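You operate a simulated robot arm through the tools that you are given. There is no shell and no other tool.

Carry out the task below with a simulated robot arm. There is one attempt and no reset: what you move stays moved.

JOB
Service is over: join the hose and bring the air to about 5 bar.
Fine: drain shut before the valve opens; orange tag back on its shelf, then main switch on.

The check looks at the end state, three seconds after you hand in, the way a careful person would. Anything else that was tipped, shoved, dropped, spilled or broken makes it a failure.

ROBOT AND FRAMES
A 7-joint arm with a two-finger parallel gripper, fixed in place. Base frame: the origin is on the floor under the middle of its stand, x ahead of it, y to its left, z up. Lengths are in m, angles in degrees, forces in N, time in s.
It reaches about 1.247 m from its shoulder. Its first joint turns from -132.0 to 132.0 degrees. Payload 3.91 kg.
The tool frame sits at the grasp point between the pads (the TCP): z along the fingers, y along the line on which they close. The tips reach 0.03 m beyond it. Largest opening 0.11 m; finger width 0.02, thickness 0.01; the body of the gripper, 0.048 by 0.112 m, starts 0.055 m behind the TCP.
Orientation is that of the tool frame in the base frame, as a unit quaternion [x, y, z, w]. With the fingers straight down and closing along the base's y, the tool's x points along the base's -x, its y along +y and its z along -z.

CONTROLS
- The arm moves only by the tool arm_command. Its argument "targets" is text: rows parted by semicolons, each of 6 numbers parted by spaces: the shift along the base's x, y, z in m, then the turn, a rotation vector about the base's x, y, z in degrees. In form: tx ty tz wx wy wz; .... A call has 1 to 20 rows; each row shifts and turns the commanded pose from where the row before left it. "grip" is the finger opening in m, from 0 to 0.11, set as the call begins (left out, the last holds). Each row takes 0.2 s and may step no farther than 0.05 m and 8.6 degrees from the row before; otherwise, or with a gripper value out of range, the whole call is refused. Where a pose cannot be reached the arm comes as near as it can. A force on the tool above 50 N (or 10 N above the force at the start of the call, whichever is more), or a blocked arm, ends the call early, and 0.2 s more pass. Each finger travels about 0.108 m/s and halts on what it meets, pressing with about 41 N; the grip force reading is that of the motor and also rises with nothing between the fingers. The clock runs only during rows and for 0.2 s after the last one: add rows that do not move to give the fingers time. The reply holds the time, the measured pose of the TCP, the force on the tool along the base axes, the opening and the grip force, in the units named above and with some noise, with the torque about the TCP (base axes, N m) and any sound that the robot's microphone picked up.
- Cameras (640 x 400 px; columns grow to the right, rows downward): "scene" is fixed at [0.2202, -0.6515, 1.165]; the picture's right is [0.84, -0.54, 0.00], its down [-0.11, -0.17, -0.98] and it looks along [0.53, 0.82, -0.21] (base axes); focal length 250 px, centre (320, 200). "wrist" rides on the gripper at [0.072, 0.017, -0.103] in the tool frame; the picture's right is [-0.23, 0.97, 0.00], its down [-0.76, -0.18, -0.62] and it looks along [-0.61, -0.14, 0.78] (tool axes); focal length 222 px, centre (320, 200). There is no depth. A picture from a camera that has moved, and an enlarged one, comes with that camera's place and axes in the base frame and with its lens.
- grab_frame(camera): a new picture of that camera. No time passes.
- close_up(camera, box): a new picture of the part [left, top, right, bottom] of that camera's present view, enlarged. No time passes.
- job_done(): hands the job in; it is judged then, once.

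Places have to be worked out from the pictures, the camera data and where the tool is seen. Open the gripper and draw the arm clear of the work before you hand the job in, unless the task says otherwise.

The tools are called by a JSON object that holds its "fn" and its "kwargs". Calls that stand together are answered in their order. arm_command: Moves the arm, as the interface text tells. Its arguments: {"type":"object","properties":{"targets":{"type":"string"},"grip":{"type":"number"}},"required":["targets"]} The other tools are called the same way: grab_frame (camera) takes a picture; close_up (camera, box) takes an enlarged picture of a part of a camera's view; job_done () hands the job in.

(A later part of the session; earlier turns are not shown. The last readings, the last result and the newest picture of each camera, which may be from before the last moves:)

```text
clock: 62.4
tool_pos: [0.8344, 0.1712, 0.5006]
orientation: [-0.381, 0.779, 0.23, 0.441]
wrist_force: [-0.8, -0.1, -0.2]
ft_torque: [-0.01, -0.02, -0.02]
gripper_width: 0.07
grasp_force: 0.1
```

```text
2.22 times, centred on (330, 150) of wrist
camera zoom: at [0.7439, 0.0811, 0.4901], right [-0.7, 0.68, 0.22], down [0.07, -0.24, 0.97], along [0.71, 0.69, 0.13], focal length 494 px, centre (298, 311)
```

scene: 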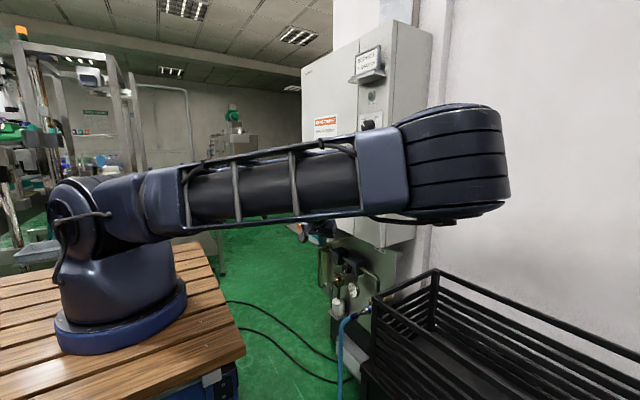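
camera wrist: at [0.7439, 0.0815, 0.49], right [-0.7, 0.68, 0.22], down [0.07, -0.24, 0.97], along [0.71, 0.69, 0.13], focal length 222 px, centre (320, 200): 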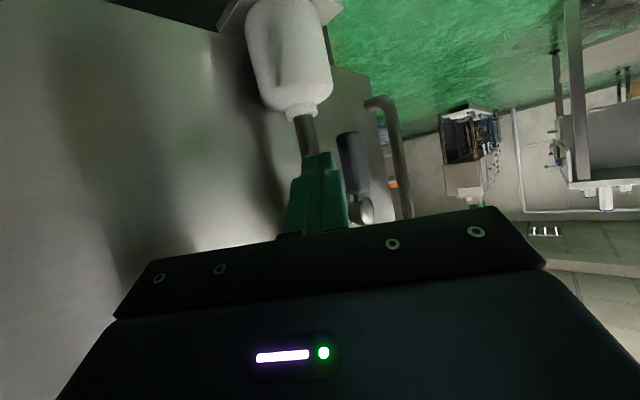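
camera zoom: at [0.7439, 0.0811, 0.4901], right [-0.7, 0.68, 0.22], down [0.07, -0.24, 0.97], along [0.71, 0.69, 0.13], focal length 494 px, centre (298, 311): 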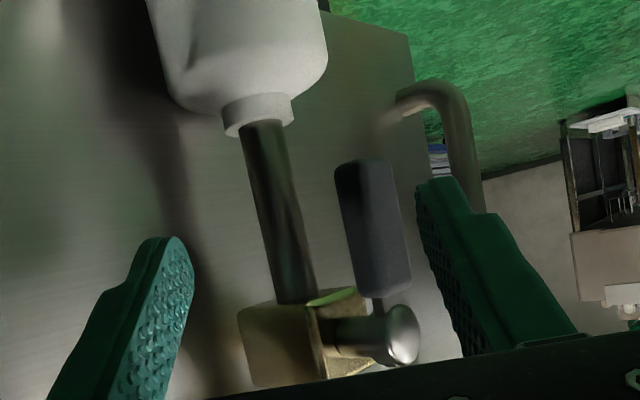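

That's a clear view: the handle is just inside the left finger and ahead of the tips. I'll slide +y in small steps.

{"fn": "arm_command", "kwargs": {"targets": "0 0.009 -0.002 0 0 0; 0 0.009 -0.002 0 0 0; 0 0.009 -0.002 0 0 0"}}

{"fn": "close_up", "kwargs": {"camera": "wrist", "box": [240, 60, 420, 240]}}

```text
clock: 63.2
tool_pos: [0.8351, 0.1964, 0.4953]
orientation: [-0.383, 0.781, 0.231, 0.437]
wrist_force: [0.4, -0.5, 0.4]
ft_torque: [-0.01, 0.04, 0.02]
gripper_width: 0.0701
grasp_force: 0.1
```

```text
2.22 times, centred on (330, 150) of wrist
camera zoom: at [0.7444, 0.107, 0.487], right [-0.71, 0.67, 0.22], down [0.08, -0.24, 0.97], along [0.7, 0.7, 0.12], focal length 494 px, centre (298, 311)
```

zoom: 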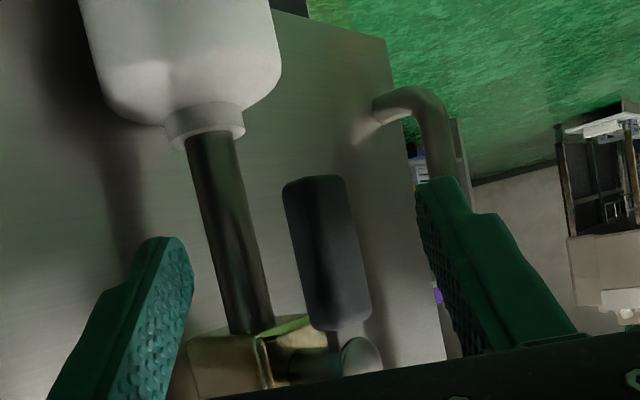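

The handle is centred between the fingertips. I'll ease about 1 cm further in, then close to 0.046 so the left finger sits just beside it.

{"fn": "arm_command", "kwargs": {"targets": "0.004 0.005 -0.001 0 0 0; 0.004 0.005 -0.001 0 0 0; 0 0 0 0 0 0"}}

{"fn": "arm_command", "kwargs": {"targets": "0 0 0 0 0 0; 0 0 0 0 0 0", "grip": 0.046}}

{"fn": "close_up", "kwargs": {"camera": "wrist", "box": [240, 60, 420, 240]}}

```text
clock: 64.0
tool_pos: [0.8432, 0.207, 0.4946]
orientation: [-0.382, 0.781, 0.23, 0.437]
wrist_force: [0.8, 0.5, -0.4]
ft_torque: [-0.02, 0.01, 0.01]
gripper_width: 0.0701
grasp_force: 0.0
```

```text
clock: 64.6
tool_pos: [0.8437, 0.2064, 0.4939]
orientation: [-0.383, 0.781, 0.231, 0.436]
wrist_force: [0.2, 0.9, 1.3]
ft_torque: [0.0, 0.02, 0.0]
gripper_width: 0.0461
grasp_force: 0.0
```

```text
2.22 times, centred on (330, 150) of wrist
camera zoom: at [0.7527, 0.1169, 0.4849], right [-0.71, 0.67, 0.22], down [0.08, -0.24, 0.97], along [0.7, 0.7, 0.12], focal length 494 px, centre (298, 311)
```

zoom: 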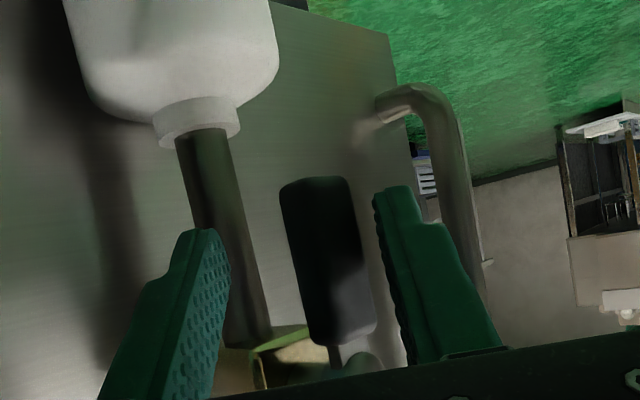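

The left finger now sits right beside the handle. I'll pull gently toward -y and watch the force.

{"fn": "arm_command", "kwargs": {"targets": "0 -0.006 0 0 0 0; 0 -0.006 -0.001 0 0 0; 0 -0.006 -0.001 0 0 0"}}

{"fn": "close_up", "kwargs": {"camera": "wrist", "box": [240, 60, 420, 240]}}

```text
clock: 65.4
tool_pos: [0.8434, 0.1909, 0.4904]
orientation: [-0.382, 0.78, 0.231, 0.439]
wrist_force: [-6.9, 3.3, -0.8]
ft_torque: [-0.07, 0.11, 0.25]
gripper_width: 0.0499
grasp_force: 4.1
```

```text
2.22 times, centred on (330, 150) of wrist
camera zoom: at [0.7519, 0.1002, 0.4821], right [-0.7, 0.67, 0.22], down [0.07, -0.24, 0.97], along [0.71, 0.7, 0.12], focal length 494 px, centre (298, 311)
```

zoom: 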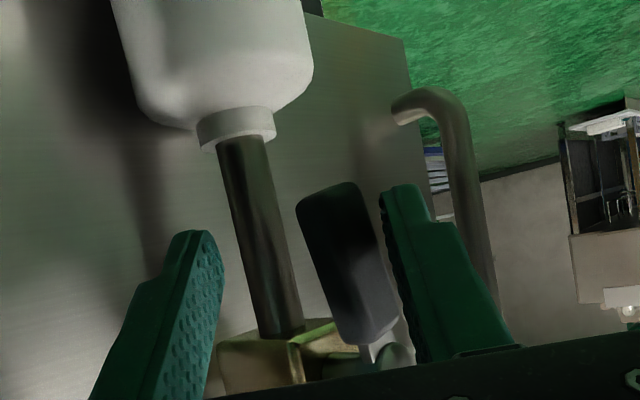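

The handle is turning this way with only about 7 N, so this is the closing direction. I'll keep following the arc.

{"fn": "arm_command", "kwargs": {"targets": "0 -0.006 0 0 0 0; 0 -0.006 0 0 0 0; 0 -0.006 0.001 0 0 0; 0 -0.005 0.002 0 0 0"}}

{"fn": "close_up", "kwargs": {"camera": "wrist", "box": [240, 60, 420, 240]}}

```text
clock: 66.4
tool_pos: [0.8417, 0.1663, 0.4927]
orientation: [-0.381, 0.779, 0.23, 0.441]
wrist_force: [-12.3, 4.5, -4.5]
ft_torque: [-0.32, 0.08, 0.38]
gripper_width: 0.052
grasp_force: 6.4
```

```text
2.22 times, centred on (330, 150) of wrist
camera zoom: at [0.7514, 0.0774, 0.4836], right [-0.7, 0.68, 0.22], down [0.07, -0.24, 0.97], along [0.71, 0.7, 0.12], focal length 494 px, centre (298, 311)
```

zoom: 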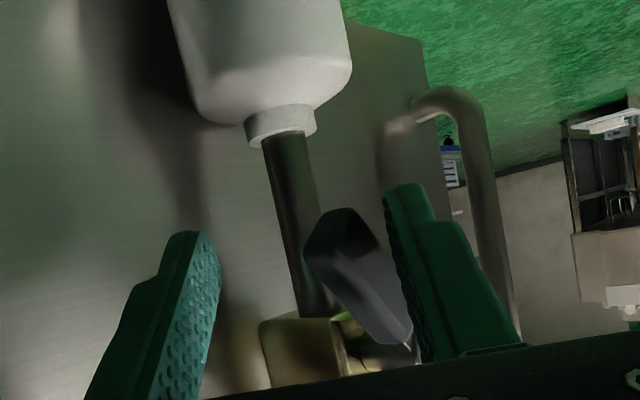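

It's about 40–45° round now. Continuing with more upward motion.

{"fn": "arm_command", "kwargs": {"targets": "0 -0.005 0.0025 0 0 0; 0 -0.005 0.003 0 0 0; 0 -0.004 0.0035 0 0 0; 0 -0.004 0.004 0 0 0"}}

{"fn": "close_up", "kwargs": {"camera": "wrist", "box": [240, 60, 420, 240]}}

```text
clock: 67.4
tool_pos: [0.8427, 0.1488, 0.5067]
orientation: [-0.381, 0.779, 0.23, 0.441]
wrist_force: [-8.1, 2.1, -3.8]
ft_torque: [-0.12, 0.05, 0.19]
gripper_width: 0.0491
grasp_force: 2.9
```

```text
2.22 times, centred on (330, 150) of wrist
camera zoom: at [0.7523, 0.0593, 0.4972], right [-0.7, 0.68, 0.22], down [0.07, -0.24, 0.97], along [0.71, 0.69, 0.13], focal length 494 px, centre (298, 311)
```

zoom: 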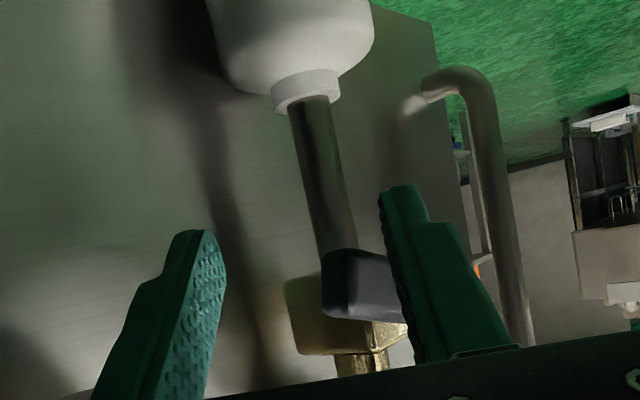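

The handle looks nearly level now, pointing toward the camera side. I'll finish the last few degrees and look for the stop.

{"fn": "arm_command", "kwargs": {"targets": "0 -0.003 0.004 0 0 0; 0 -0.002 0.004 0 0 0; 0 -0.001 0.004 0 0 0"}}

{"fn": "close_up", "kwargs": {"camera": "wrist", "box": [240, 60, 420, 240]}}

{"fn": "close_up", "kwargs": {"camera": "scene", "box": [310, 250, 390, 310]}}

```text
clock: 68.2
tool_pos: [0.8414, 0.1443, 0.5164]
orientation: [-0.381, 0.78, 0.23, 0.44]
wrist_force: [-22.5, 7.9, -27.3]
ft_torque: [0.25, 0.45, -0.07]
gripper_width: 0.0388
grasp_force: 0.0
```

```text
2.22 times, centred on (330, 150) of wrist
camera zoom: at [0.7507, 0.0537, 0.5072], right [-0.7, 0.68, 0.22], down [0.07, -0.24, 0.97], along [0.71, 0.7, 0.12], focal length 494 px, centre (298, 311)
```

zoom: 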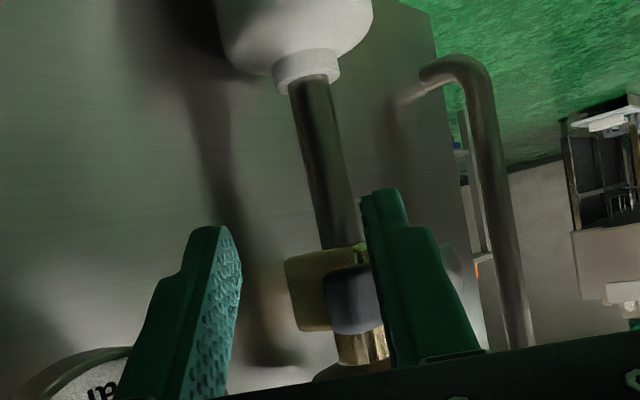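

```text
6.67 times, centred on (350, 280) of scene
camera zoom: at [0.2202, -0.6515, 1.165], right [0.84, -0.54, 0.0], down [-0.11, -0.17, -0.98], along [0.53, 0.82, -0.21], focal length 1663 px, centre (120, -333)
```

zoom: 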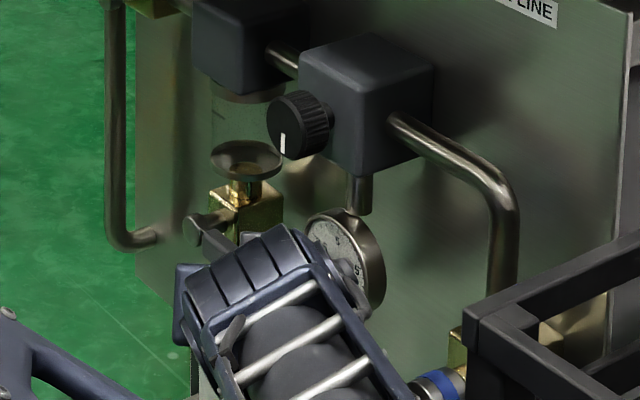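

It has reached its stop: the handle is level, across the tube, with 27 N downward reaction on the tool. The drain is shut. I'll drop the fingers slightly and withdraw without touching it.

{"fn": "arm_command", "kwargs": {"targets": "0 0 -0.008 0 0 0; 0 0 -0.008 0 0 0"}}

{"fn": "arm_command", "kwargs": {"targets": "-0.003 -0.01 0.001 0 0 0; -0.004 -0.012 0.004 0 0 0; -0.006 -0.012 0.008 0 0 0"}}

{"fn": "grab_frame", "kwargs": {"camera": "wrist"}}

{"fn": "close_up", "kwargs": {"camera": "scene", "box": [310, 250, 390, 310]}}

```text
clock: 68.8
tool_pos: [0.8449, 0.1413, 0.503]
orientation: [-0.38, 0.779, 0.229, 0.443]
wrist_force: [-0.5, -0.3, 0.1]
ft_torque: [-0.01, 0.01, 0.01]
gripper_width: 0.0458
grasp_force: 0.1
```

```text
clock: 69.6
tool_pos: [0.831, 0.1089, 0.5163]
orientation: [-0.382, 0.779, 0.228, 0.442]
wrist_force: [-0.2, -0.4, 0.0]
ft_torque: [0.0, -0.02, 0.01]
gripper_width: 0.0462
grasp_force: 0.0
```

```text
taken
camera wrist: at [0.7408, 0.0199, 0.5067], right [-0.7, 0.68, 0.21], down [0.06, -0.24, 0.97], along [0.71, 0.7, 0.12], focal length 222 px, centre (320, 200)
```

wrist: 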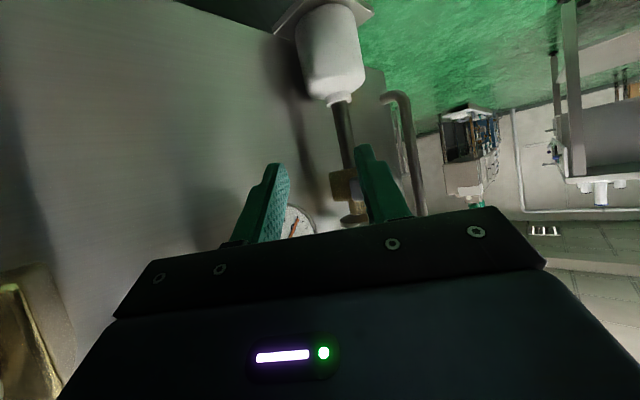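

```text
6.67 times, centred on (350, 280) of scene
camera zoom: at [0.2202, -0.6515, 1.165], right [0.84, -0.54, 0.0], down [-0.11, -0.17, -0.98], along [0.53, 0.82, -0.21], focal length 1663 px, centre (120, -333)
```

zoom: 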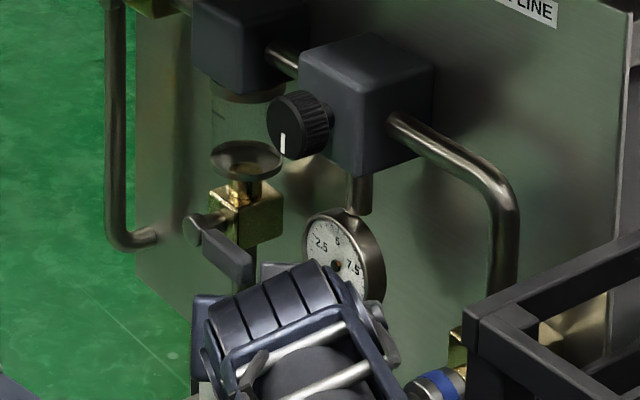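

The drain handle is now level, across its tube: the drain is shut. Next I'll back out along the same path to open space, straighten the hand, and re-posture the arm before the main valve.

{"fn": "arm_command", "kwargs": {"targets": "-0.012 -0.006 0.014 0 0 -1; -0.01 -0.005 0.016 0 0 -1.5; -0.008 -0.004 0.016 0 0 -1.5; -0.006 -0.006 0.016 0 0 -2; -0.006 -0.006 0.016 0 0 -2; -0.006 -0.008 0.016 0 0 -2"}}

{"fn": "arm_command", "kwargs": {"targets": "-0.02 -0.006 0.01 -2.4 3.2 0; -0.018 -0.002 0.02 -2.4 3.2 0; -0.016 -0.002 0.03 -2.4 3.2 0; -0.014 -0.002 0.035 -2.4 3.2 0; -0.012 0 0.035 -2.4 3.2 0; -0.012 0 0.035 -2.4 3.2 0"}}

{"fn": "grab_frame", "kwargs": {"camera": "scene"}}

```text
clock: 71.0
tool_pos: [0.7817, 0.073, 0.6086]
orientation: [-0.311, 0.81, 0.191, 0.46]
wrist_force: [0.7, -0.3, -0.6]
ft_torque: [0.0, -0.01, 0.0]
gripper_width: 0.0461
grasp_force: 0.0
```

```text
clock: 72.4
tool_pos: [0.6902, 0.061, 0.7751]
orientation: [-0.329, 0.893, 0.137, 0.275]
wrist_force: [-1.0, 0.1, -0.3]
ft_torque: [-0.02, -0.01, -0.03]
gripper_width: 0.0458
grasp_force: 0.1
```

```text
taken
```

scene: 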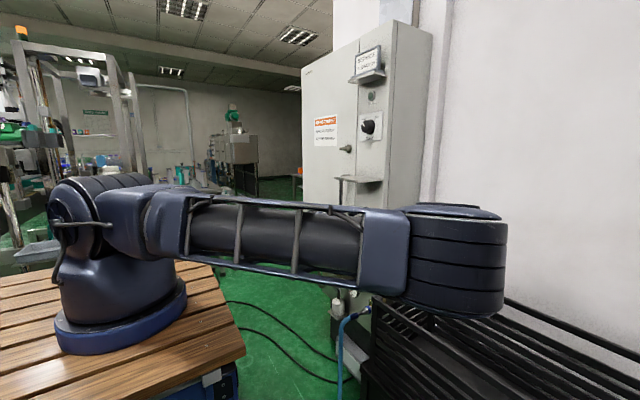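

{"fn": "arm_command", "kwargs": {"targets": "-0.008 -0.009 0 0 0 -8; -0.008 -0.009 0 0 0 -8; -0.008 -0.009 0 0 0 -8; -0.008 -0.009 0 0 0 -8; -0.008 -0.009 0 0 0 -8; -0.008 -0.009 0 0 0 -8; -0.008 -0.009 0 0 0 -6"}}

{"fn": "grab_frame", "kwargs": {"camera": "scene"}}

```text
clock: 74.0
tool_pos: [0.6335, -0.001, 0.7743]
orientation: [0.113, 0.944, -0.004, 0.309]
wrist_force: [0.0, 0.1, -0.9]
ft_torque: [-0.02, -0.01, -0.01]
gripper_width: 0.0463
grasp_force: 0.0
```

```text
taken
```

scene: 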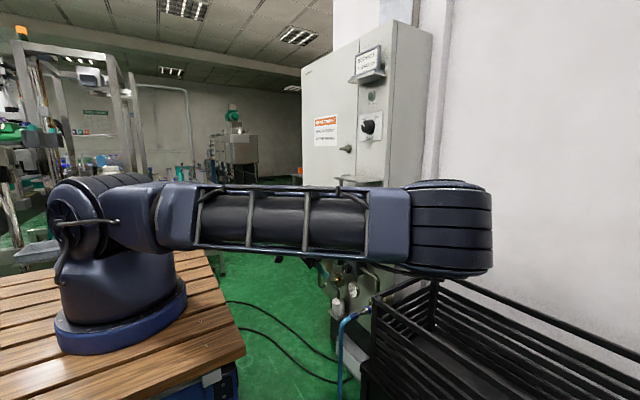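

{"fn": "arm_command", "kwargs": {"targets": "-0.008 -0.002 -0.035 0 0 0; -0.008 -0.002 -0.035 0 0 0; -0.008 -0.002 -0.035 0 0 0; -0.008 -0.002 -0.035 0 0 0; -0.006 -0.002 -0.035 0 0 0"}}

{"fn": "grab_frame", "kwargs": {"camera": "scene"}}

```text
clock: 75.2
tool_pos: [0.597, -0.0126, 0.5982]
orientation: [0.111, 0.945, -0.004, 0.309]
wrist_force: [1.0, 0.6, 0.3]
ft_torque: [-0.01, -0.01, 0.04]
gripper_width: 0.046
grasp_force: 0.0
```

```text
taken
```

scene: 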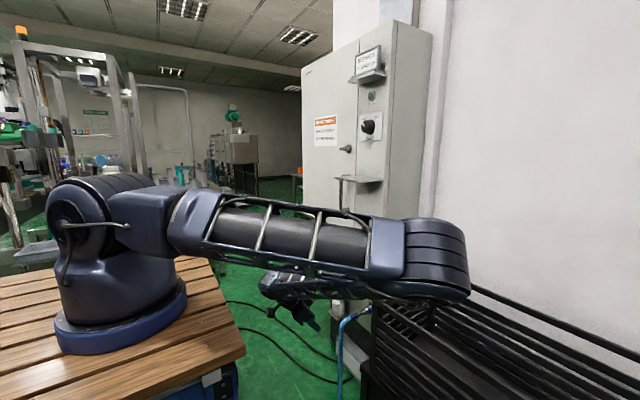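

{"fn": "arm_command", "kwargs": {"targets": "-0.006 -0.002 -0.035 0 0 0; -0.006 -0.002 -0.035 0 0 0; -0.005 -0.002 -0.035 0 0 0; -0.005 -0.002 -0.035 0 0 0; -0.005 -0.002 -0.035 0 0 0"}}

{"fn": "grab_frame", "kwargs": {"camera": "scene"}}

```text
clock: 76.4
tool_pos: [0.5763, 0.0004, 0.4345]
orientation: [0.118, 0.944, -0.009, 0.308]
wrist_force: [0.0, 1.2, -0.1]
ft_torque: [0.02, -0.04, -0.02]
gripper_width: 0.0456
grasp_force: 0.1
out of reach, approached as far as the arm can: row 3, 4, 5
```

```text
taken
```

scene: 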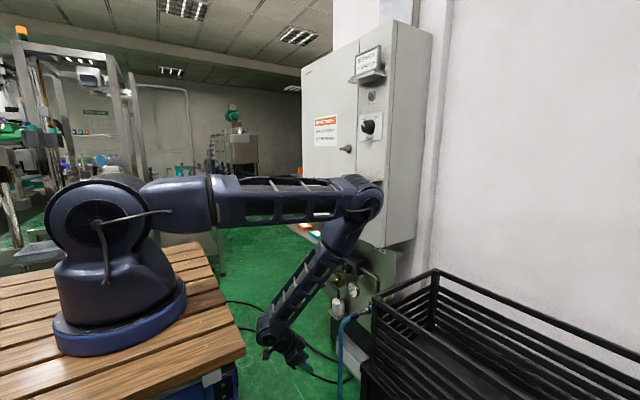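

The dip worked: the elbow has come back up. I'll rise straight up again, keeping to the right so the elbow clears the small shelf.

{"fn": "arm_command", "kwargs": {"targets": "0 -0.008 0.035 0 0 0; 0 -0.008 0.035 0 0 0; 0.002 -0.006 0.038 0 0 0; 0.003 -0.004 0.038 0 0 0; 0.003 -0.004 0.038 0 0 0; 0.003 -0.002 0.04 0 0 0; 0.003 -0.002 0.04 0 0 0; 0.003 0 0.04 0 0 0; 0.003 0 0.04 0 0 0"}}

{"fn": "grab_frame", "kwargs": {"camera": "scene"}}

```text
clock: 78.4
tool_pos: [0.6194, -0.0226, 0.7668]
orientation: [0.111, 0.945, -0.003, 0.308]
wrist_force: [-0.6, -1.2, -0.5]
ft_torque: [0.05, -0.02, 0.0]
gripper_width: 0.0461
grasp_force: 0.1
out of reach, approached as far as the arm can: row 8, 9
```

```text
taken
```

scene: 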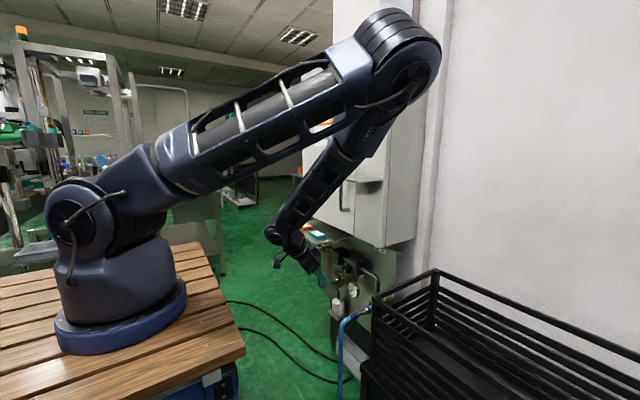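

The elbow-up posture is restored. I'll move left in front of the plate, staying at x≤0.66, to line up with the main valve.

{"fn": "arm_command", "kwargs": {"targets": "0.004 0.038 0.015 0 0 0; 0.004 0.038 0.015 0 0 0; 0.004 0.038 0.015 0 0 0; 0.004 0.038 0.015 0 0 0; 0.004 0.038 0.015 0 0 0; 0.004 0.038 0.015 0 0 0; 0.004 0.038 0.015 0 0 0; 0.004 0.038 0.015 0 0 0; 0.004 0.038 0.015 0 0 0", "grip": 0.06}}

{"fn": "grab_frame", "kwargs": {"camera": "scene"}}

{"fn": "grab_frame", "kwargs": {"camera": "wrist"}}

```text
clock: 80.4
tool_pos: [0.6558, 0.3185, 0.9038]
orientation: [0.113, 0.945, -0.004, 0.307]
wrist_force: [0.2, 0.5, -0.7]
ft_torque: [0.01, 0.02, 0.01]
gripper_width: 0.0598
grasp_force: 0.1
```

```text
taken
```

scene: 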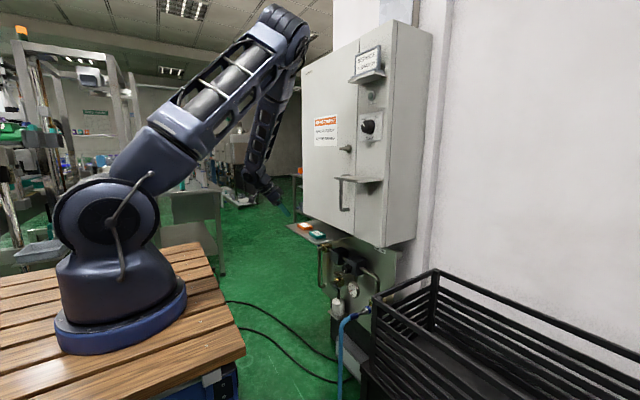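

```text
taken
camera wrist: at [0.5405, 0.3579, 0.9465], right [0.39, 0.9, 0.19], down [0.2, -0.29, 0.94], along [0.9, -0.32, -0.29], focal length 222 px, centre (320, 200)
```

wrist: 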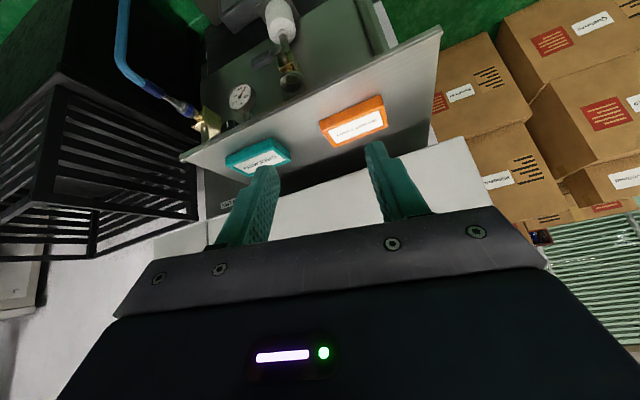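

The posture is good, with the elbow high and well left of the shelf. I'll descend in front of the plate, flattening the hand gradually.

{"fn": "arm_command", "kwargs": {"targets": "0 0.003 -0.04 -0.5 -3.7 0; 0 0.003 -0.04 -0.5 -3.7 0; 0 0.003 -0.04 -0.5 -3.7 0; 0 0.002 -0.04 -0.5 -3.7 0; 0 0.002 -0.04 -0.5 -3.7 0"}}

{"fn": "grab_frame", "kwargs": {"camera": "scene"}}

{"fn": "grab_frame", "kwargs": {"camera": "wrist"}}

```text
clock: 81.6
tool_pos: [0.6522, 0.3301, 0.7021]
orientation: [0.103, 0.883, -0.005, 0.459]
wrist_force: [-0.6, 0.4, -0.2]
ft_torque: [0.04, 0.0, 0.01]
gripper_width: 0.0597
grasp_force: 0.0
```

```text
taken
```

scene: 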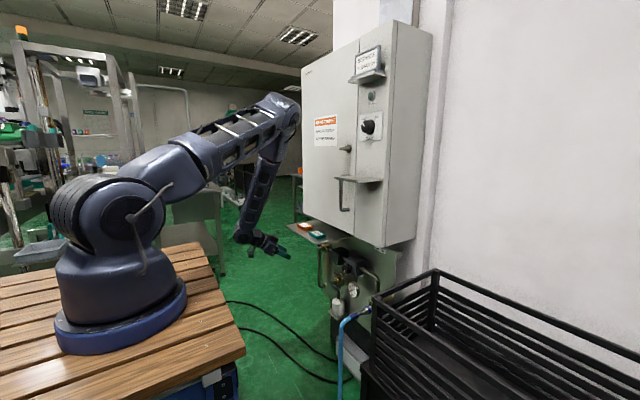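

```text
taken
camera wrist: at [0.5308, 0.3721, 0.7045], right [0.31, 0.91, 0.27], down [-0.11, -0.24, 0.96], along [0.94, -0.33, 0.03], focal length 222 px, centre (320, 200)
```

wrist: 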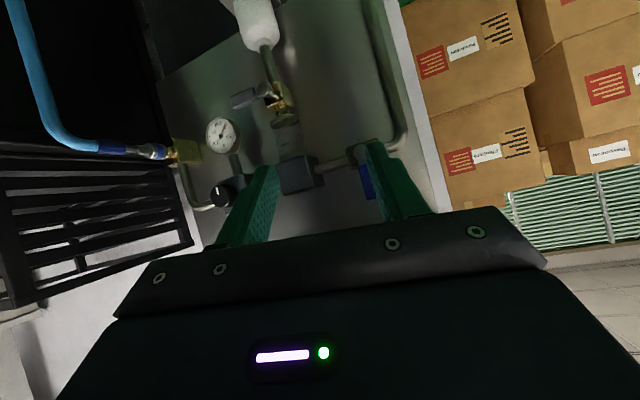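

Excellent: the main valve with its blue handle is right in view between the fingers, the drain handle is seen level, and the elbow is well clear. I'll enlarge to measure.

{"fn": "close_up", "kwargs": {"camera": "wrist", "box": [280, 100, 440, 230]}}

{"fn": "close_up", "kwargs": {"camera": "scene", "box": [230, 180, 350, 280]}}

```text
3.08 times, centred on (360, 165) of wrist
camera zoom: at [0.5308, 0.3721, 0.7045], right [0.31, 0.91, 0.27], down [-0.11, -0.24, 0.96], along [0.94, -0.33, 0.03], focal length 684 px, centre (197, 308)
```

zoom: 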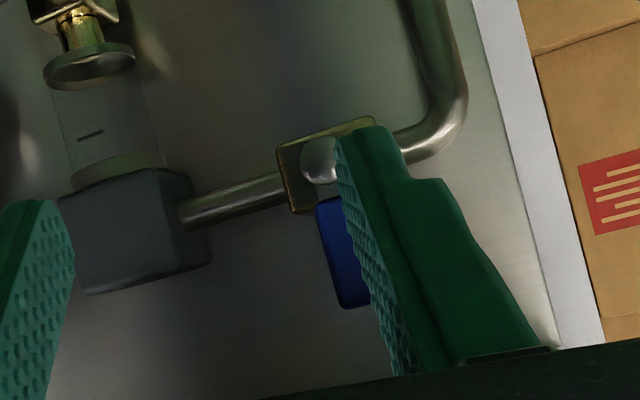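

```text
4.00 times, centred on (290, 230) of scene
camera zoom: at [0.2202, -0.6515, 1.165], right [0.84, -0.54, 0.0], down [-0.11, -0.17, -0.98], along [0.53, 0.82, -0.21], focal length 998 px, centre (440, 80)
```

zoom: 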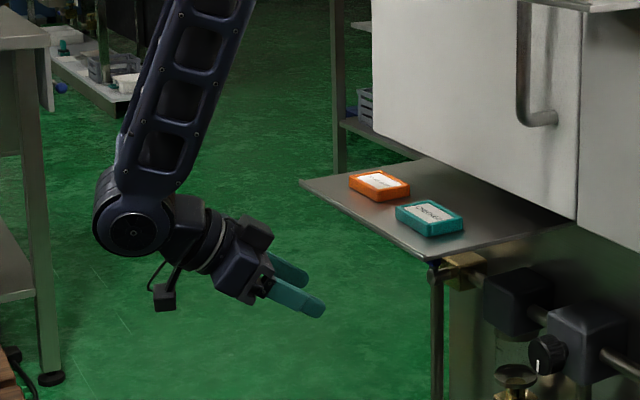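

The valve pivot is at about (0.847, 0.336, 0.664), with the blue handle straight up from z≈0.686 to 0.731. I'll move forward under the plate in steps, flattening the hand and keeping the fingers open to straddle the handle.

{"fn": "arm_command", "kwargs": {"targets": "0.012 0.001 0 -0.5 -3.8 0; 0.014 0.001 0 -0.5 -3.8 0; 0.016 0.001 0 -0.5 -3.8 0; 0.016 0.001 0 -0.5 -3.8 0"}}

{"fn": "grab_frame", "kwargs": {"camera": "wrist"}}

{"fn": "grab_frame", "kwargs": {"camera": "scene"}}

```text
clock: 82.6
tool_pos: [0.7132, 0.3351, 0.703]
orientation: [0.095, 0.814, -0.007, 0.573]
wrist_force: [-1.1, 0.0, 1.5]
ft_torque: [0.03, 0.01, -0.02]
gripper_width: 0.0599
grasp_force: 0.0
```

```text
taken
camera wrist: at [0.5945, 0.3762, 0.6725], right [0.23, 0.92, 0.31], down [-0.36, -0.21, 0.91], along [0.9, -0.32, 0.29], focal length 222 px, centre (320, 200)
```

wrist: 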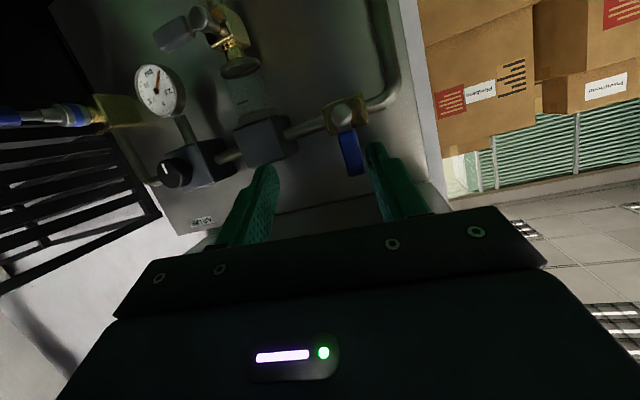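

```text
taken
```

scene: 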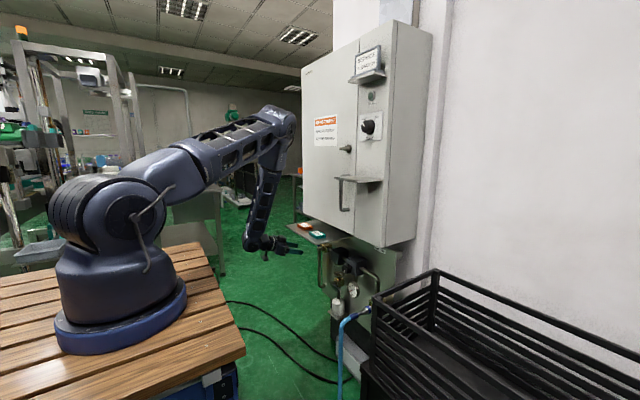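

Tracking well. I'll level the hand's roll and continue toward the handle.

{"fn": "arm_command", "kwargs": {"targets": "0.018 0.001 0.001 -1.3 -2.2 0.2; 0.018 0.001 0.001 -1.3 -2.2 0.2; 0.018 0.001 0.001 -1.3 -2.2 0.2; 0.016 0.001 0.001 -1.3 -2.2 0.2"}}

{"fn": "grab_frame", "kwargs": {"camera": "wrist"}}

{"fn": "grab_frame", "kwargs": {"camera": "scene"}}

```text
clock: 83.6
tool_pos: [0.7822, 0.3402, 0.708]
orientation: [0.063, 0.767, -0.033, 0.638]
wrist_force: [0.0, -1.2, 0.0]
ft_torque: [-0.03, 0.0, -0.01]
gripper_width: 0.0598
grasp_force: 0.0
```

```text
taken
camera wrist: at [0.669, 0.3747, 0.6562], right [0.18, 0.95, 0.25], down [-0.49, -0.14, 0.86], along [0.85, -0.28, 0.45], focal length 222 px, centre (320, 200)
```

wrist: 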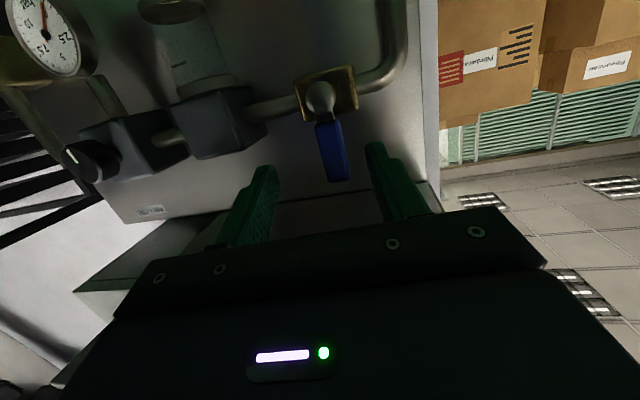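

```text
taken
```

scene: 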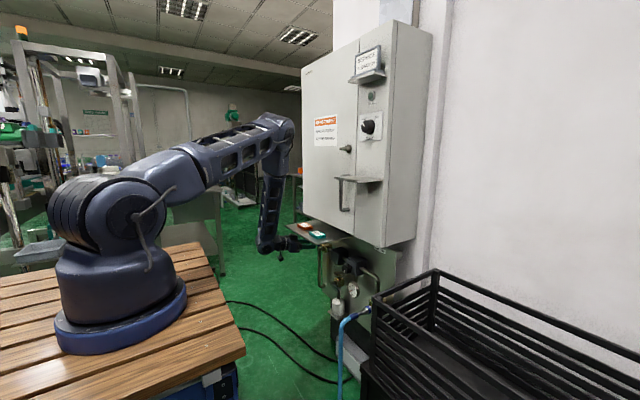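

The blue handle is centred between the fingers and the hand is almost level. I'll slide forward over the handle.

{"fn": "arm_command", "kwargs": {"targets": "0.014 0.001 0 0 0 0; 0.014 0.001 0 0 0 0; 0.013 0 0 0 0 0"}}

{"fn": "grab_frame", "kwargs": {"camera": "wrist"}}

{"fn": "close_up", "kwargs": {"camera": "wrist", "box": [230, 60, 430, 230]}}

```text
clock: 84.4
tool_pos: [0.8233, 0.3428, 0.7073]
orientation: [0.063, 0.766, -0.033, 0.638]
wrist_force: [0.5, -0.3, 0.3]
ft_torque: [0.01, 0.01, 0.03]
gripper_width: 0.0603
grasp_force: 0.0
```

```text
taken
camera wrist: at [0.7112, 0.3769, 0.6557], right [0.18, 0.95, 0.25], down [-0.49, -0.14, 0.86], along [0.85, -0.28, 0.45], focal length 222 px, centre (320, 200)
```

wrist: 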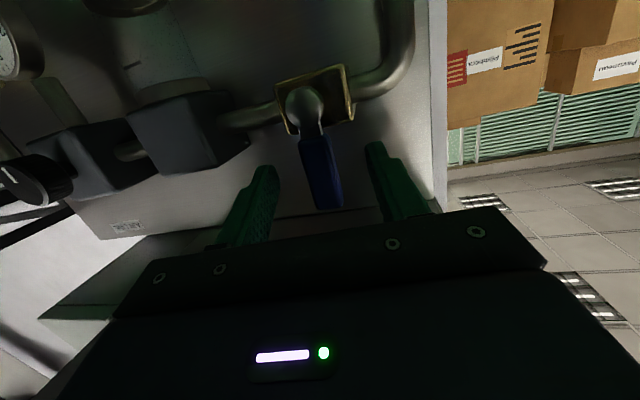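

```text
2.35 times, centred on (330, 145) of wrist
camera zoom: at [0.7112, 0.3769, 0.6557], right [0.18, 0.95, 0.25], down [-0.49, -0.14, 0.86], along [0.85, -0.28, 0.45], focal length 523 px, centre (296, 329)
```

zoom: 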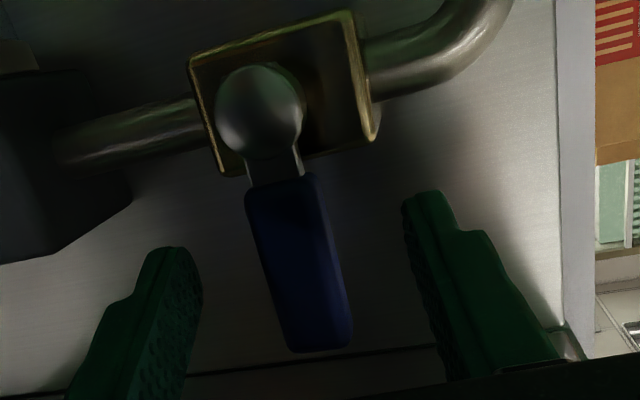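

The handle is midway between the fingertips. I'll test the direction gently: first toward -y, the sense that closed the drain.

{"fn": "arm_command", "kwargs": {"targets": "0.007 -0.006 0 0 0 0; 0 -0.007 0 0 0 0; 0 -0.006 0 0 0 0; 0 -0.005 0 0 0 0"}}

{"fn": "close_up", "kwargs": {"camera": "wrist", "box": [230, 60, 430, 230]}}

```text
clock: 85.4
tool_pos: [0.8308, 0.3172, 0.7079]
orientation: [0.063, 0.767, -0.032, 0.637]
wrist_force: [0.6, 3.0, 1.5]
ft_torque: [0.09, -0.04, -0.01]
gripper_width: 0.062
grasp_force: 1.7
```

```text
2.35 times, centred on (330, 145) of wrist
camera zoom: at [0.7189, 0.353, 0.6568], right [0.18, 0.95, 0.25], down [-0.5, -0.14, 0.86], along [0.85, -0.28, 0.45], focal length 523 px, centre (296, 329)
```

zoom: 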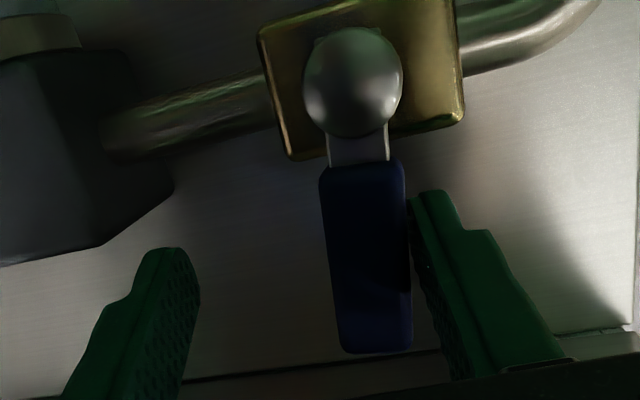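

Contact with only 3 N, and the handle has started to lean. I'll continue a little to confirm.

{"fn": "arm_command", "kwargs": {"targets": "0 -0.006 0.001 0 0 0; 0 -0.006 0.001 0 0 0"}}

{"fn": "close_up", "kwargs": {"camera": "wrist", "box": [230, 60, 430, 230]}}

```text
clock: 86.0
tool_pos: [0.8312, 0.3056, 0.7095]
orientation: [0.063, 0.767, -0.033, 0.637]
wrist_force: [1.1, 2.0, 0.9]
ft_torque: [0.06, -0.03, 0.01]
gripper_width: 0.0609
grasp_force: 0.5
```

```text
2.35 times, centred on (330, 145) of wrist
camera zoom: at [0.7181, 0.3401, 0.658], right [0.18, 0.95, 0.25], down [-0.49, -0.14, 0.86], along [0.85, -0.28, 0.45], focal length 523 px, centre (296, 329)
```

zoom: 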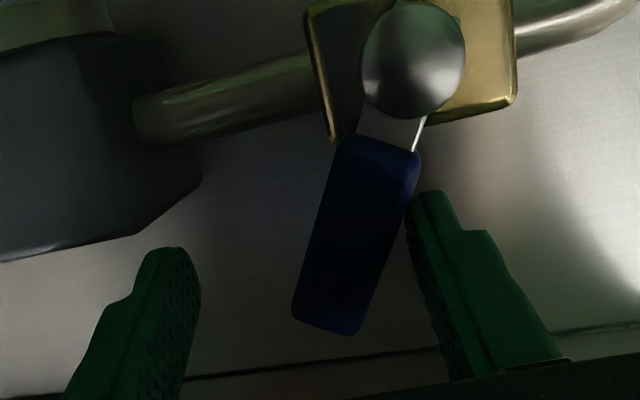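

It opens toward -y. I'll take it to about 45° with this finger, then finish with closed fingers so the other finger doesn't run into the filter block.

{"fn": "arm_command", "kwargs": {"targets": "0 -0.005 0.001 0 0 0; 0 -0.005 0.001 0 0 0"}}

{"fn": "close_up", "kwargs": {"camera": "wrist", "box": [230, 60, 430, 230]}}

{"fn": "grab_frame", "kwargs": {"camera": "wrist"}}

```text
clock: 86.6
tool_pos: [0.8328, 0.2957, 0.7115]
orientation: [0.064, 0.767, -0.033, 0.637]
wrist_force: [0.7, 1.3, 0.5]
ft_torque: [0.01, 0.01, 0.01]
gripper_width: 0.0604
grasp_force: 0.4
```

```text
2.35 times, centred on (330, 145) of wrist
camera zoom: at [0.7181, 0.3301, 0.6596], right [0.18, 0.95, 0.25], down [-0.49, -0.14, 0.86], along [0.85, -0.28, 0.45], focal length 523 px, centre (296, 329)
```

zoom: 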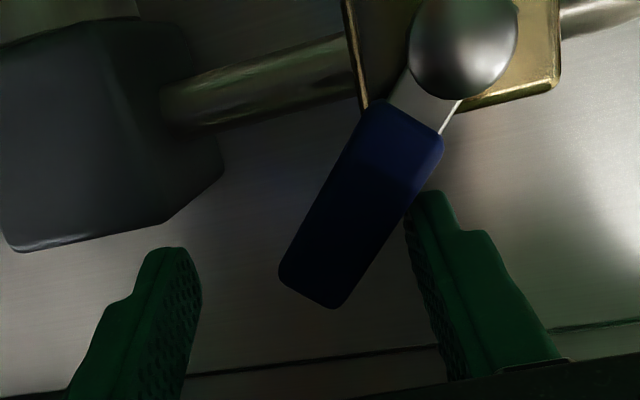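

```text
taken
camera wrist: at [0.7181, 0.3301, 0.6596], right [0.18, 0.95, 0.25], down [-0.49, -0.14, 0.86], along [0.85, -0.28, 0.45], focal length 222 px, centre (320, 200)
```

wrist: 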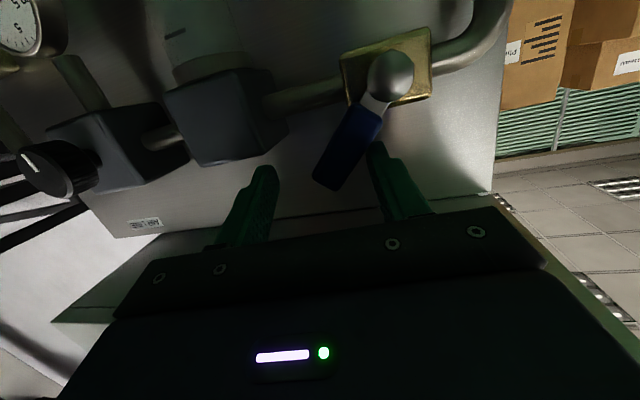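

{"fn": "arm_command", "kwargs": {"targets": "0 0.004 0.002 0 0 0; -0.015 0 0 0 0 0; -0.02 0 0 0 0 0; -0.01 0 0 0 0 0"}}

{"fn": "arm_command", "kwargs": {"targets": "0 0.008 0.004 0 0 0; 0 0.008 0.003 0 0 0; 0 0.006 0.003 0 0 0; 0 0 0 0 0 0", "grip": 0.0}}

{"fn": "close_up", "kwargs": {"camera": "wrist", "box": [230, 60, 430, 230]}}

{"fn": "grab_frame", "kwargs": {"camera": "scene"}}

```text
clock: 87.6
tool_pos: [0.7845, 0.3004, 0.7123]
orientation: [0.064, 0.767, -0.034, 0.637]
wrist_force: [0.2, -0.2, -0.4]
ft_torque: [-0.01, 0.02, 0.0]
gripper_width: 0.0596
grasp_force: 0.1
```

```text
clock: 88.6
tool_pos: [0.7854, 0.3225, 0.7223]
orientation: [0.063, 0.768, -0.032, 0.636]
wrist_force: [1.0, -0.1, 0.0]
ft_torque: [0.02, 0.0, -0.03]
gripper_width: 0.0
grasp_force: 38.1
```

```text
2.35 times, centred on (330, 145) of wrist
camera zoom: at [0.6723, 0.3568, 0.6716], right [0.18, 0.95, 0.25], down [-0.49, -0.14, 0.86], along [0.85, -0.28, 0.45], focal length 523 px, centre (296, 329)
```

zoom: 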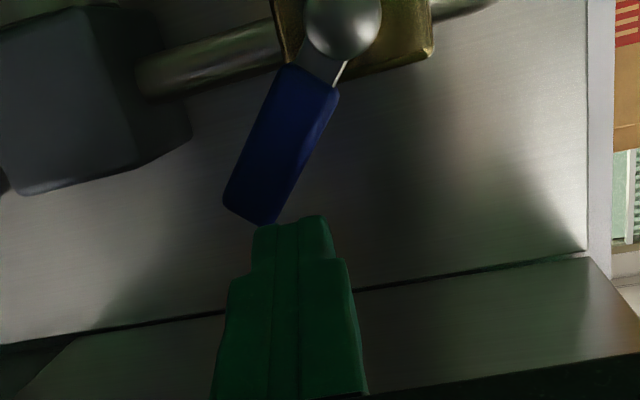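

```text
taken
```

scene: 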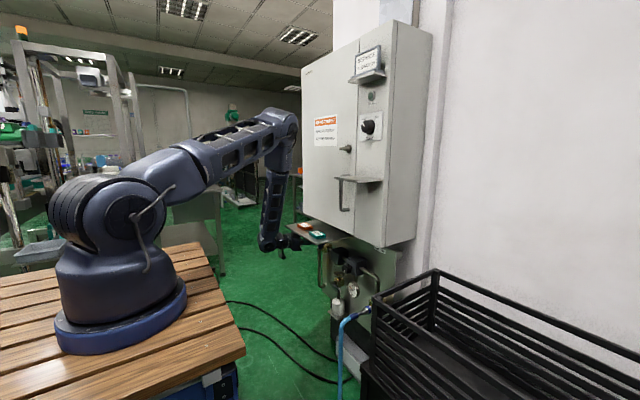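

The closed fingertips are now just behind the handle. I'll step slightly left, move in on its upper-left side, then push it down to the right.

{"fn": "arm_command", "kwargs": {"targets": "0 0.012 0 0 0 0; 0.013 0 0 0 0 0; 0.013 0 0 0 0 0; 0.012 0 0 0 0 0"}}

{"fn": "close_up", "kwargs": {"camera": "wrist", "box": [230, 60, 430, 230]}}

```text
clock: 89.6
tool_pos: [0.8226, 0.3336, 0.7224]
orientation: [0.063, 0.768, -0.032, 0.636]
wrist_force: [1.0, 0.7, -0.8]
ft_torque: [0.03, 0.01, 0.01]
gripper_width: 0.0
grasp_force: 37.3
```

```text
2.35 times, centred on (330, 145) of wrist
camera zoom: at [0.7103, 0.3676, 0.6704], right [0.18, 0.95, 0.25], down [-0.49, -0.14, 0.86], along [0.85, -0.28, 0.45], focal length 523 px, centre (296, 329)
```

zoom: 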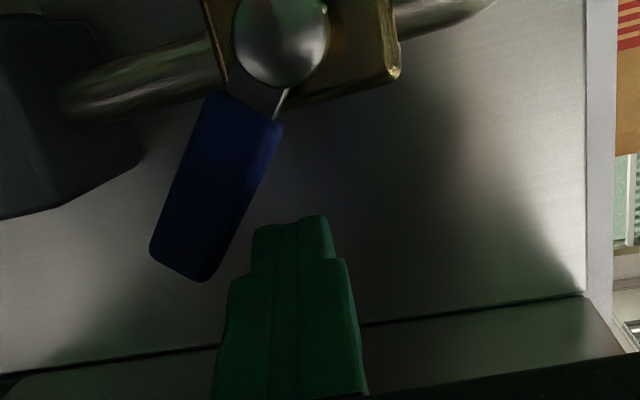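

{"fn": "arm_command", "kwargs": {"targets": "0.003 -0.007 -0.003 0 0 0; 0 -0.007 -0.0035 0 0 0; 0 -0.007 -0.0035 0 0 0; 0 -0.005 -0.005 0 0 0"}}

{"fn": "close_up", "kwargs": {"camera": "wrist", "box": [230, 60, 430, 230]}}

```text
clock: 90.6
tool_pos: [0.8249, 0.307, 0.7076]
orientation: [0.064, 0.767, -0.033, 0.637]
wrist_force: [-0.3, 0.5, 0.1]
ft_torque: [0.03, -0.02, -0.01]
gripper_width: 0.0001
grasp_force: 37.1
```

```text
2.35 times, centred on (330, 145) of wrist
camera zoom: at [0.7138, 0.342, 0.6565], right [0.18, 0.95, 0.25], down [-0.49, -0.14, 0.86], along [0.85, -0.28, 0.45], focal length 523 px, centre (296, 329)
```

zoom: 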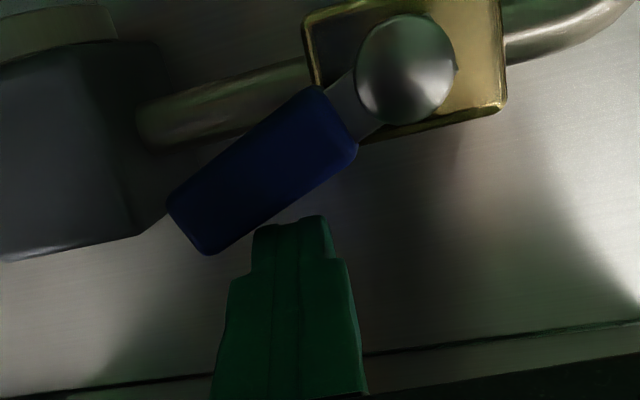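

About 70° now. I'll push the rest of the way down until it stops against the pipe line.

{"fn": "arm_command", "kwargs": {"targets": "0 -0.005 -0.006 0 0 0; 0 -0.004 -0.006 0 0 0; 0 -0.003 -0.006 0 0 0"}}

{"fn": "close_up", "kwargs": {"camera": "wrist", "box": [230, 60, 430, 230]}}

```text
clock: 91.4
tool_pos: [0.8265, 0.2954, 0.6905]
orientation: [0.064, 0.767, -0.033, 0.638]
wrist_force: [-0.7, 0.7, 5.1]
ft_torque: [-0.01, -0.11, 0.0]
gripper_width: 0.0
grasp_force: 37.9
```

```text
2.35 times, centred on (330, 145) of wrist
camera zoom: at [0.7137, 0.3306, 0.6389], right [0.18, 0.95, 0.25], down [-0.5, -0.14, 0.86], along [0.85, -0.28, 0.45], focal length 523 px, centre (296, 329)
```

zoom: 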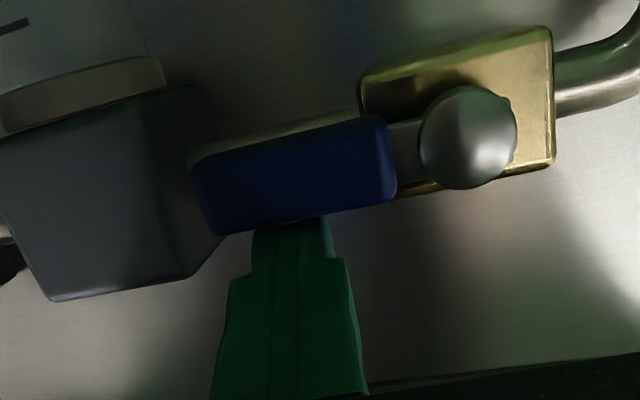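

The handle now lies along the pipe. I'll make one more small push to be sure it's at its stop.

{"fn": "arm_command", "kwargs": {"targets": "0 -0.001 -0.004 0 0 0; 0 0 -0.003 0 0 0"}}

{"fn": "close_up", "kwargs": {"camera": "wrist", "box": [230, 60, 430, 230]}}

{"fn": "close_up", "kwargs": {"camera": "scene", "box": [300, 240, 400, 320]}}

```text
clock: 92.0
tool_pos: [0.8283, 0.2991, 0.6897]
orientation: [0.064, 0.763, -0.031, 0.642]
wrist_force: [3.2, -3.5, 11.8]
ft_torque: [-0.1, -0.41, 0.04]
gripper_width: 0.0001
grasp_force: 38.0
stopped in row 2: the force on the tool passed its limit at 56 N (the readings are from after the stop); the commanded pose is now the measured one
```

```text
2.35 times, centred on (330, 145) of wrist
camera zoom: at [0.7152, 0.3334, 0.6372], right [0.17, 0.95, 0.26], down [-0.5, -0.14, 0.85], along [0.85, -0.28, 0.46], focal length 523 px, centre (296, 329)
```

zoom: 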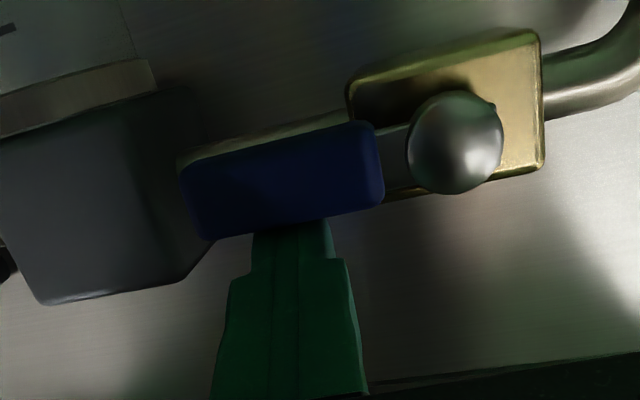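

```text
5.00 times, centred on (350, 280) of scene
camera zoom: at [0.2202, -0.6515, 1.165], right [0.84, -0.54, 0.0], down [-0.11, -0.17, -0.98], along [0.53, 0.82, -0.21], focal length 1248 px, centre (170, -200)
```

zoom: 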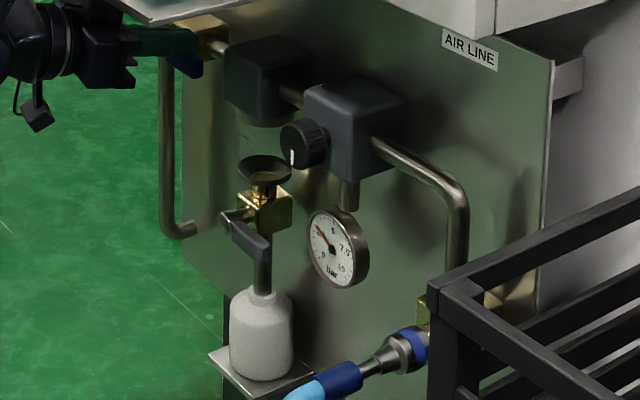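

The valve is at its stop, and the gauge needle has come off zero, so there is air. I'll read the gauge.

{"fn": "close_up", "kwargs": {"camera": "scene", "box": [340, 275, 370, 300]}}

{"fn": "close_up", "kwargs": {"camera": "scene", "box": [335, 255, 365, 280]}}

```text
16.00 times, centred on (355, 288) of scene
camera zoom: at [0.2202, -0.6515, 1.165], right [0.84, -0.54, 0.0], down [-0.11, -0.17, -0.98], along [0.53, 0.82, -0.21], focal length 3992 px, centre (-240, -1200)
```

zoom: 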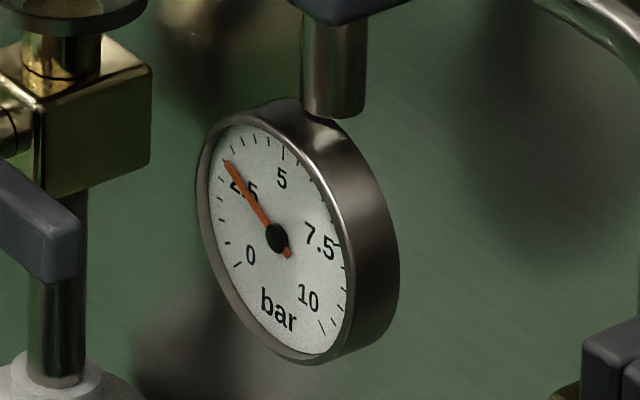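

```text
16.00 times, centred on (350, 268) of scene
camera zoom: at [0.2202, -0.6515, 1.165], right [0.84, -0.54, 0.0], down [-0.11, -0.17, -0.98], along [0.53, 0.82, -0.21], focal length 3992 px, centre (-160, -880)
```

zoom: 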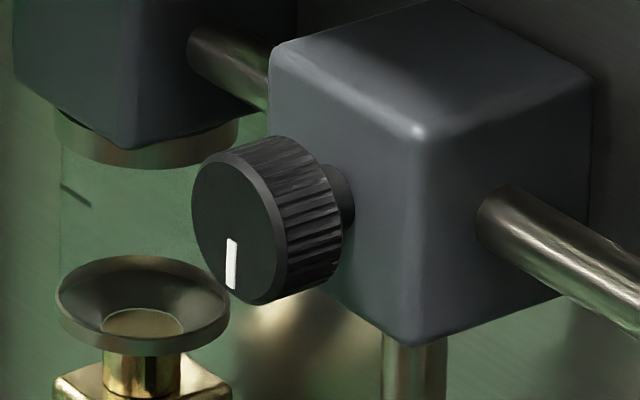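

The gauge reads about 2.4–2.5 bar, so the regulator needs turning up. First I'll lift off the valve handle and draw straight back out from under the plate.

{"fn": "arm_command", "kwargs": {"targets": "0 0 0.005 0 0 0; -0.015 0 0.004 0 0 0; -0.02 0 0 0 0 0; -0.025 0 0 0 0 0; -0.025 0 0 0 0 0; -0.03 0 0 0 0 0"}}

{"fn": "grab_frame", "kwargs": {"camera": "wrist"}}

{"fn": "grab_frame", "kwargs": {"camera": "scene"}}

```text
clock: 93.4
tool_pos: [0.7114, 0.2991, 0.6965]
orientation: [0.064, 0.765, -0.031, 0.64]
wrist_force: [-0.4, 0.3, 0.1]
ft_torque: [0.02, 0.02, -0.04]
gripper_width: 0.0002
grasp_force: 37.7
```

```text
taken
camera wrist: at [0.5997, 0.3339, 0.6451], right [0.17, 0.95, 0.26], down [-0.5, -0.14, 0.85], along [0.85, -0.28, 0.45], focal length 222 px, centre (320, 200)
```

wrist: 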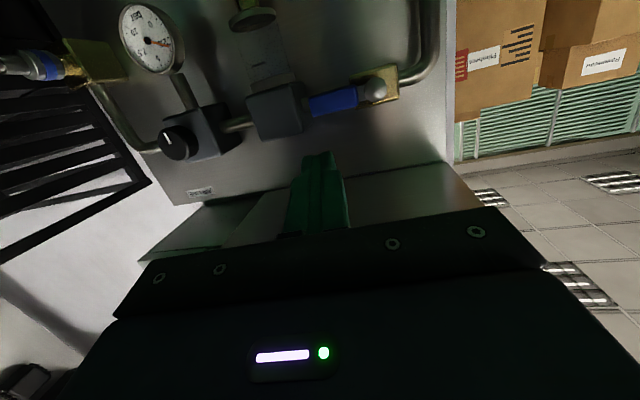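

```text
taken
```

scene: 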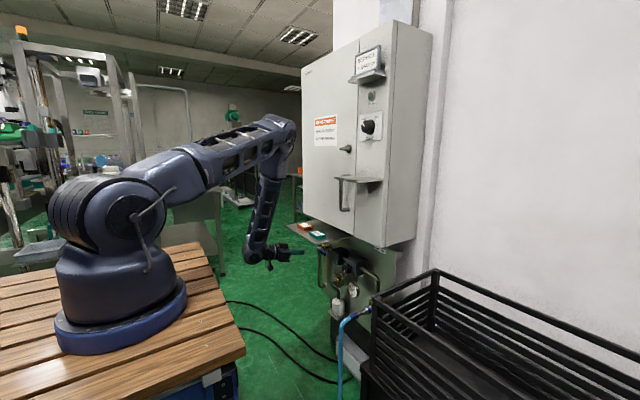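

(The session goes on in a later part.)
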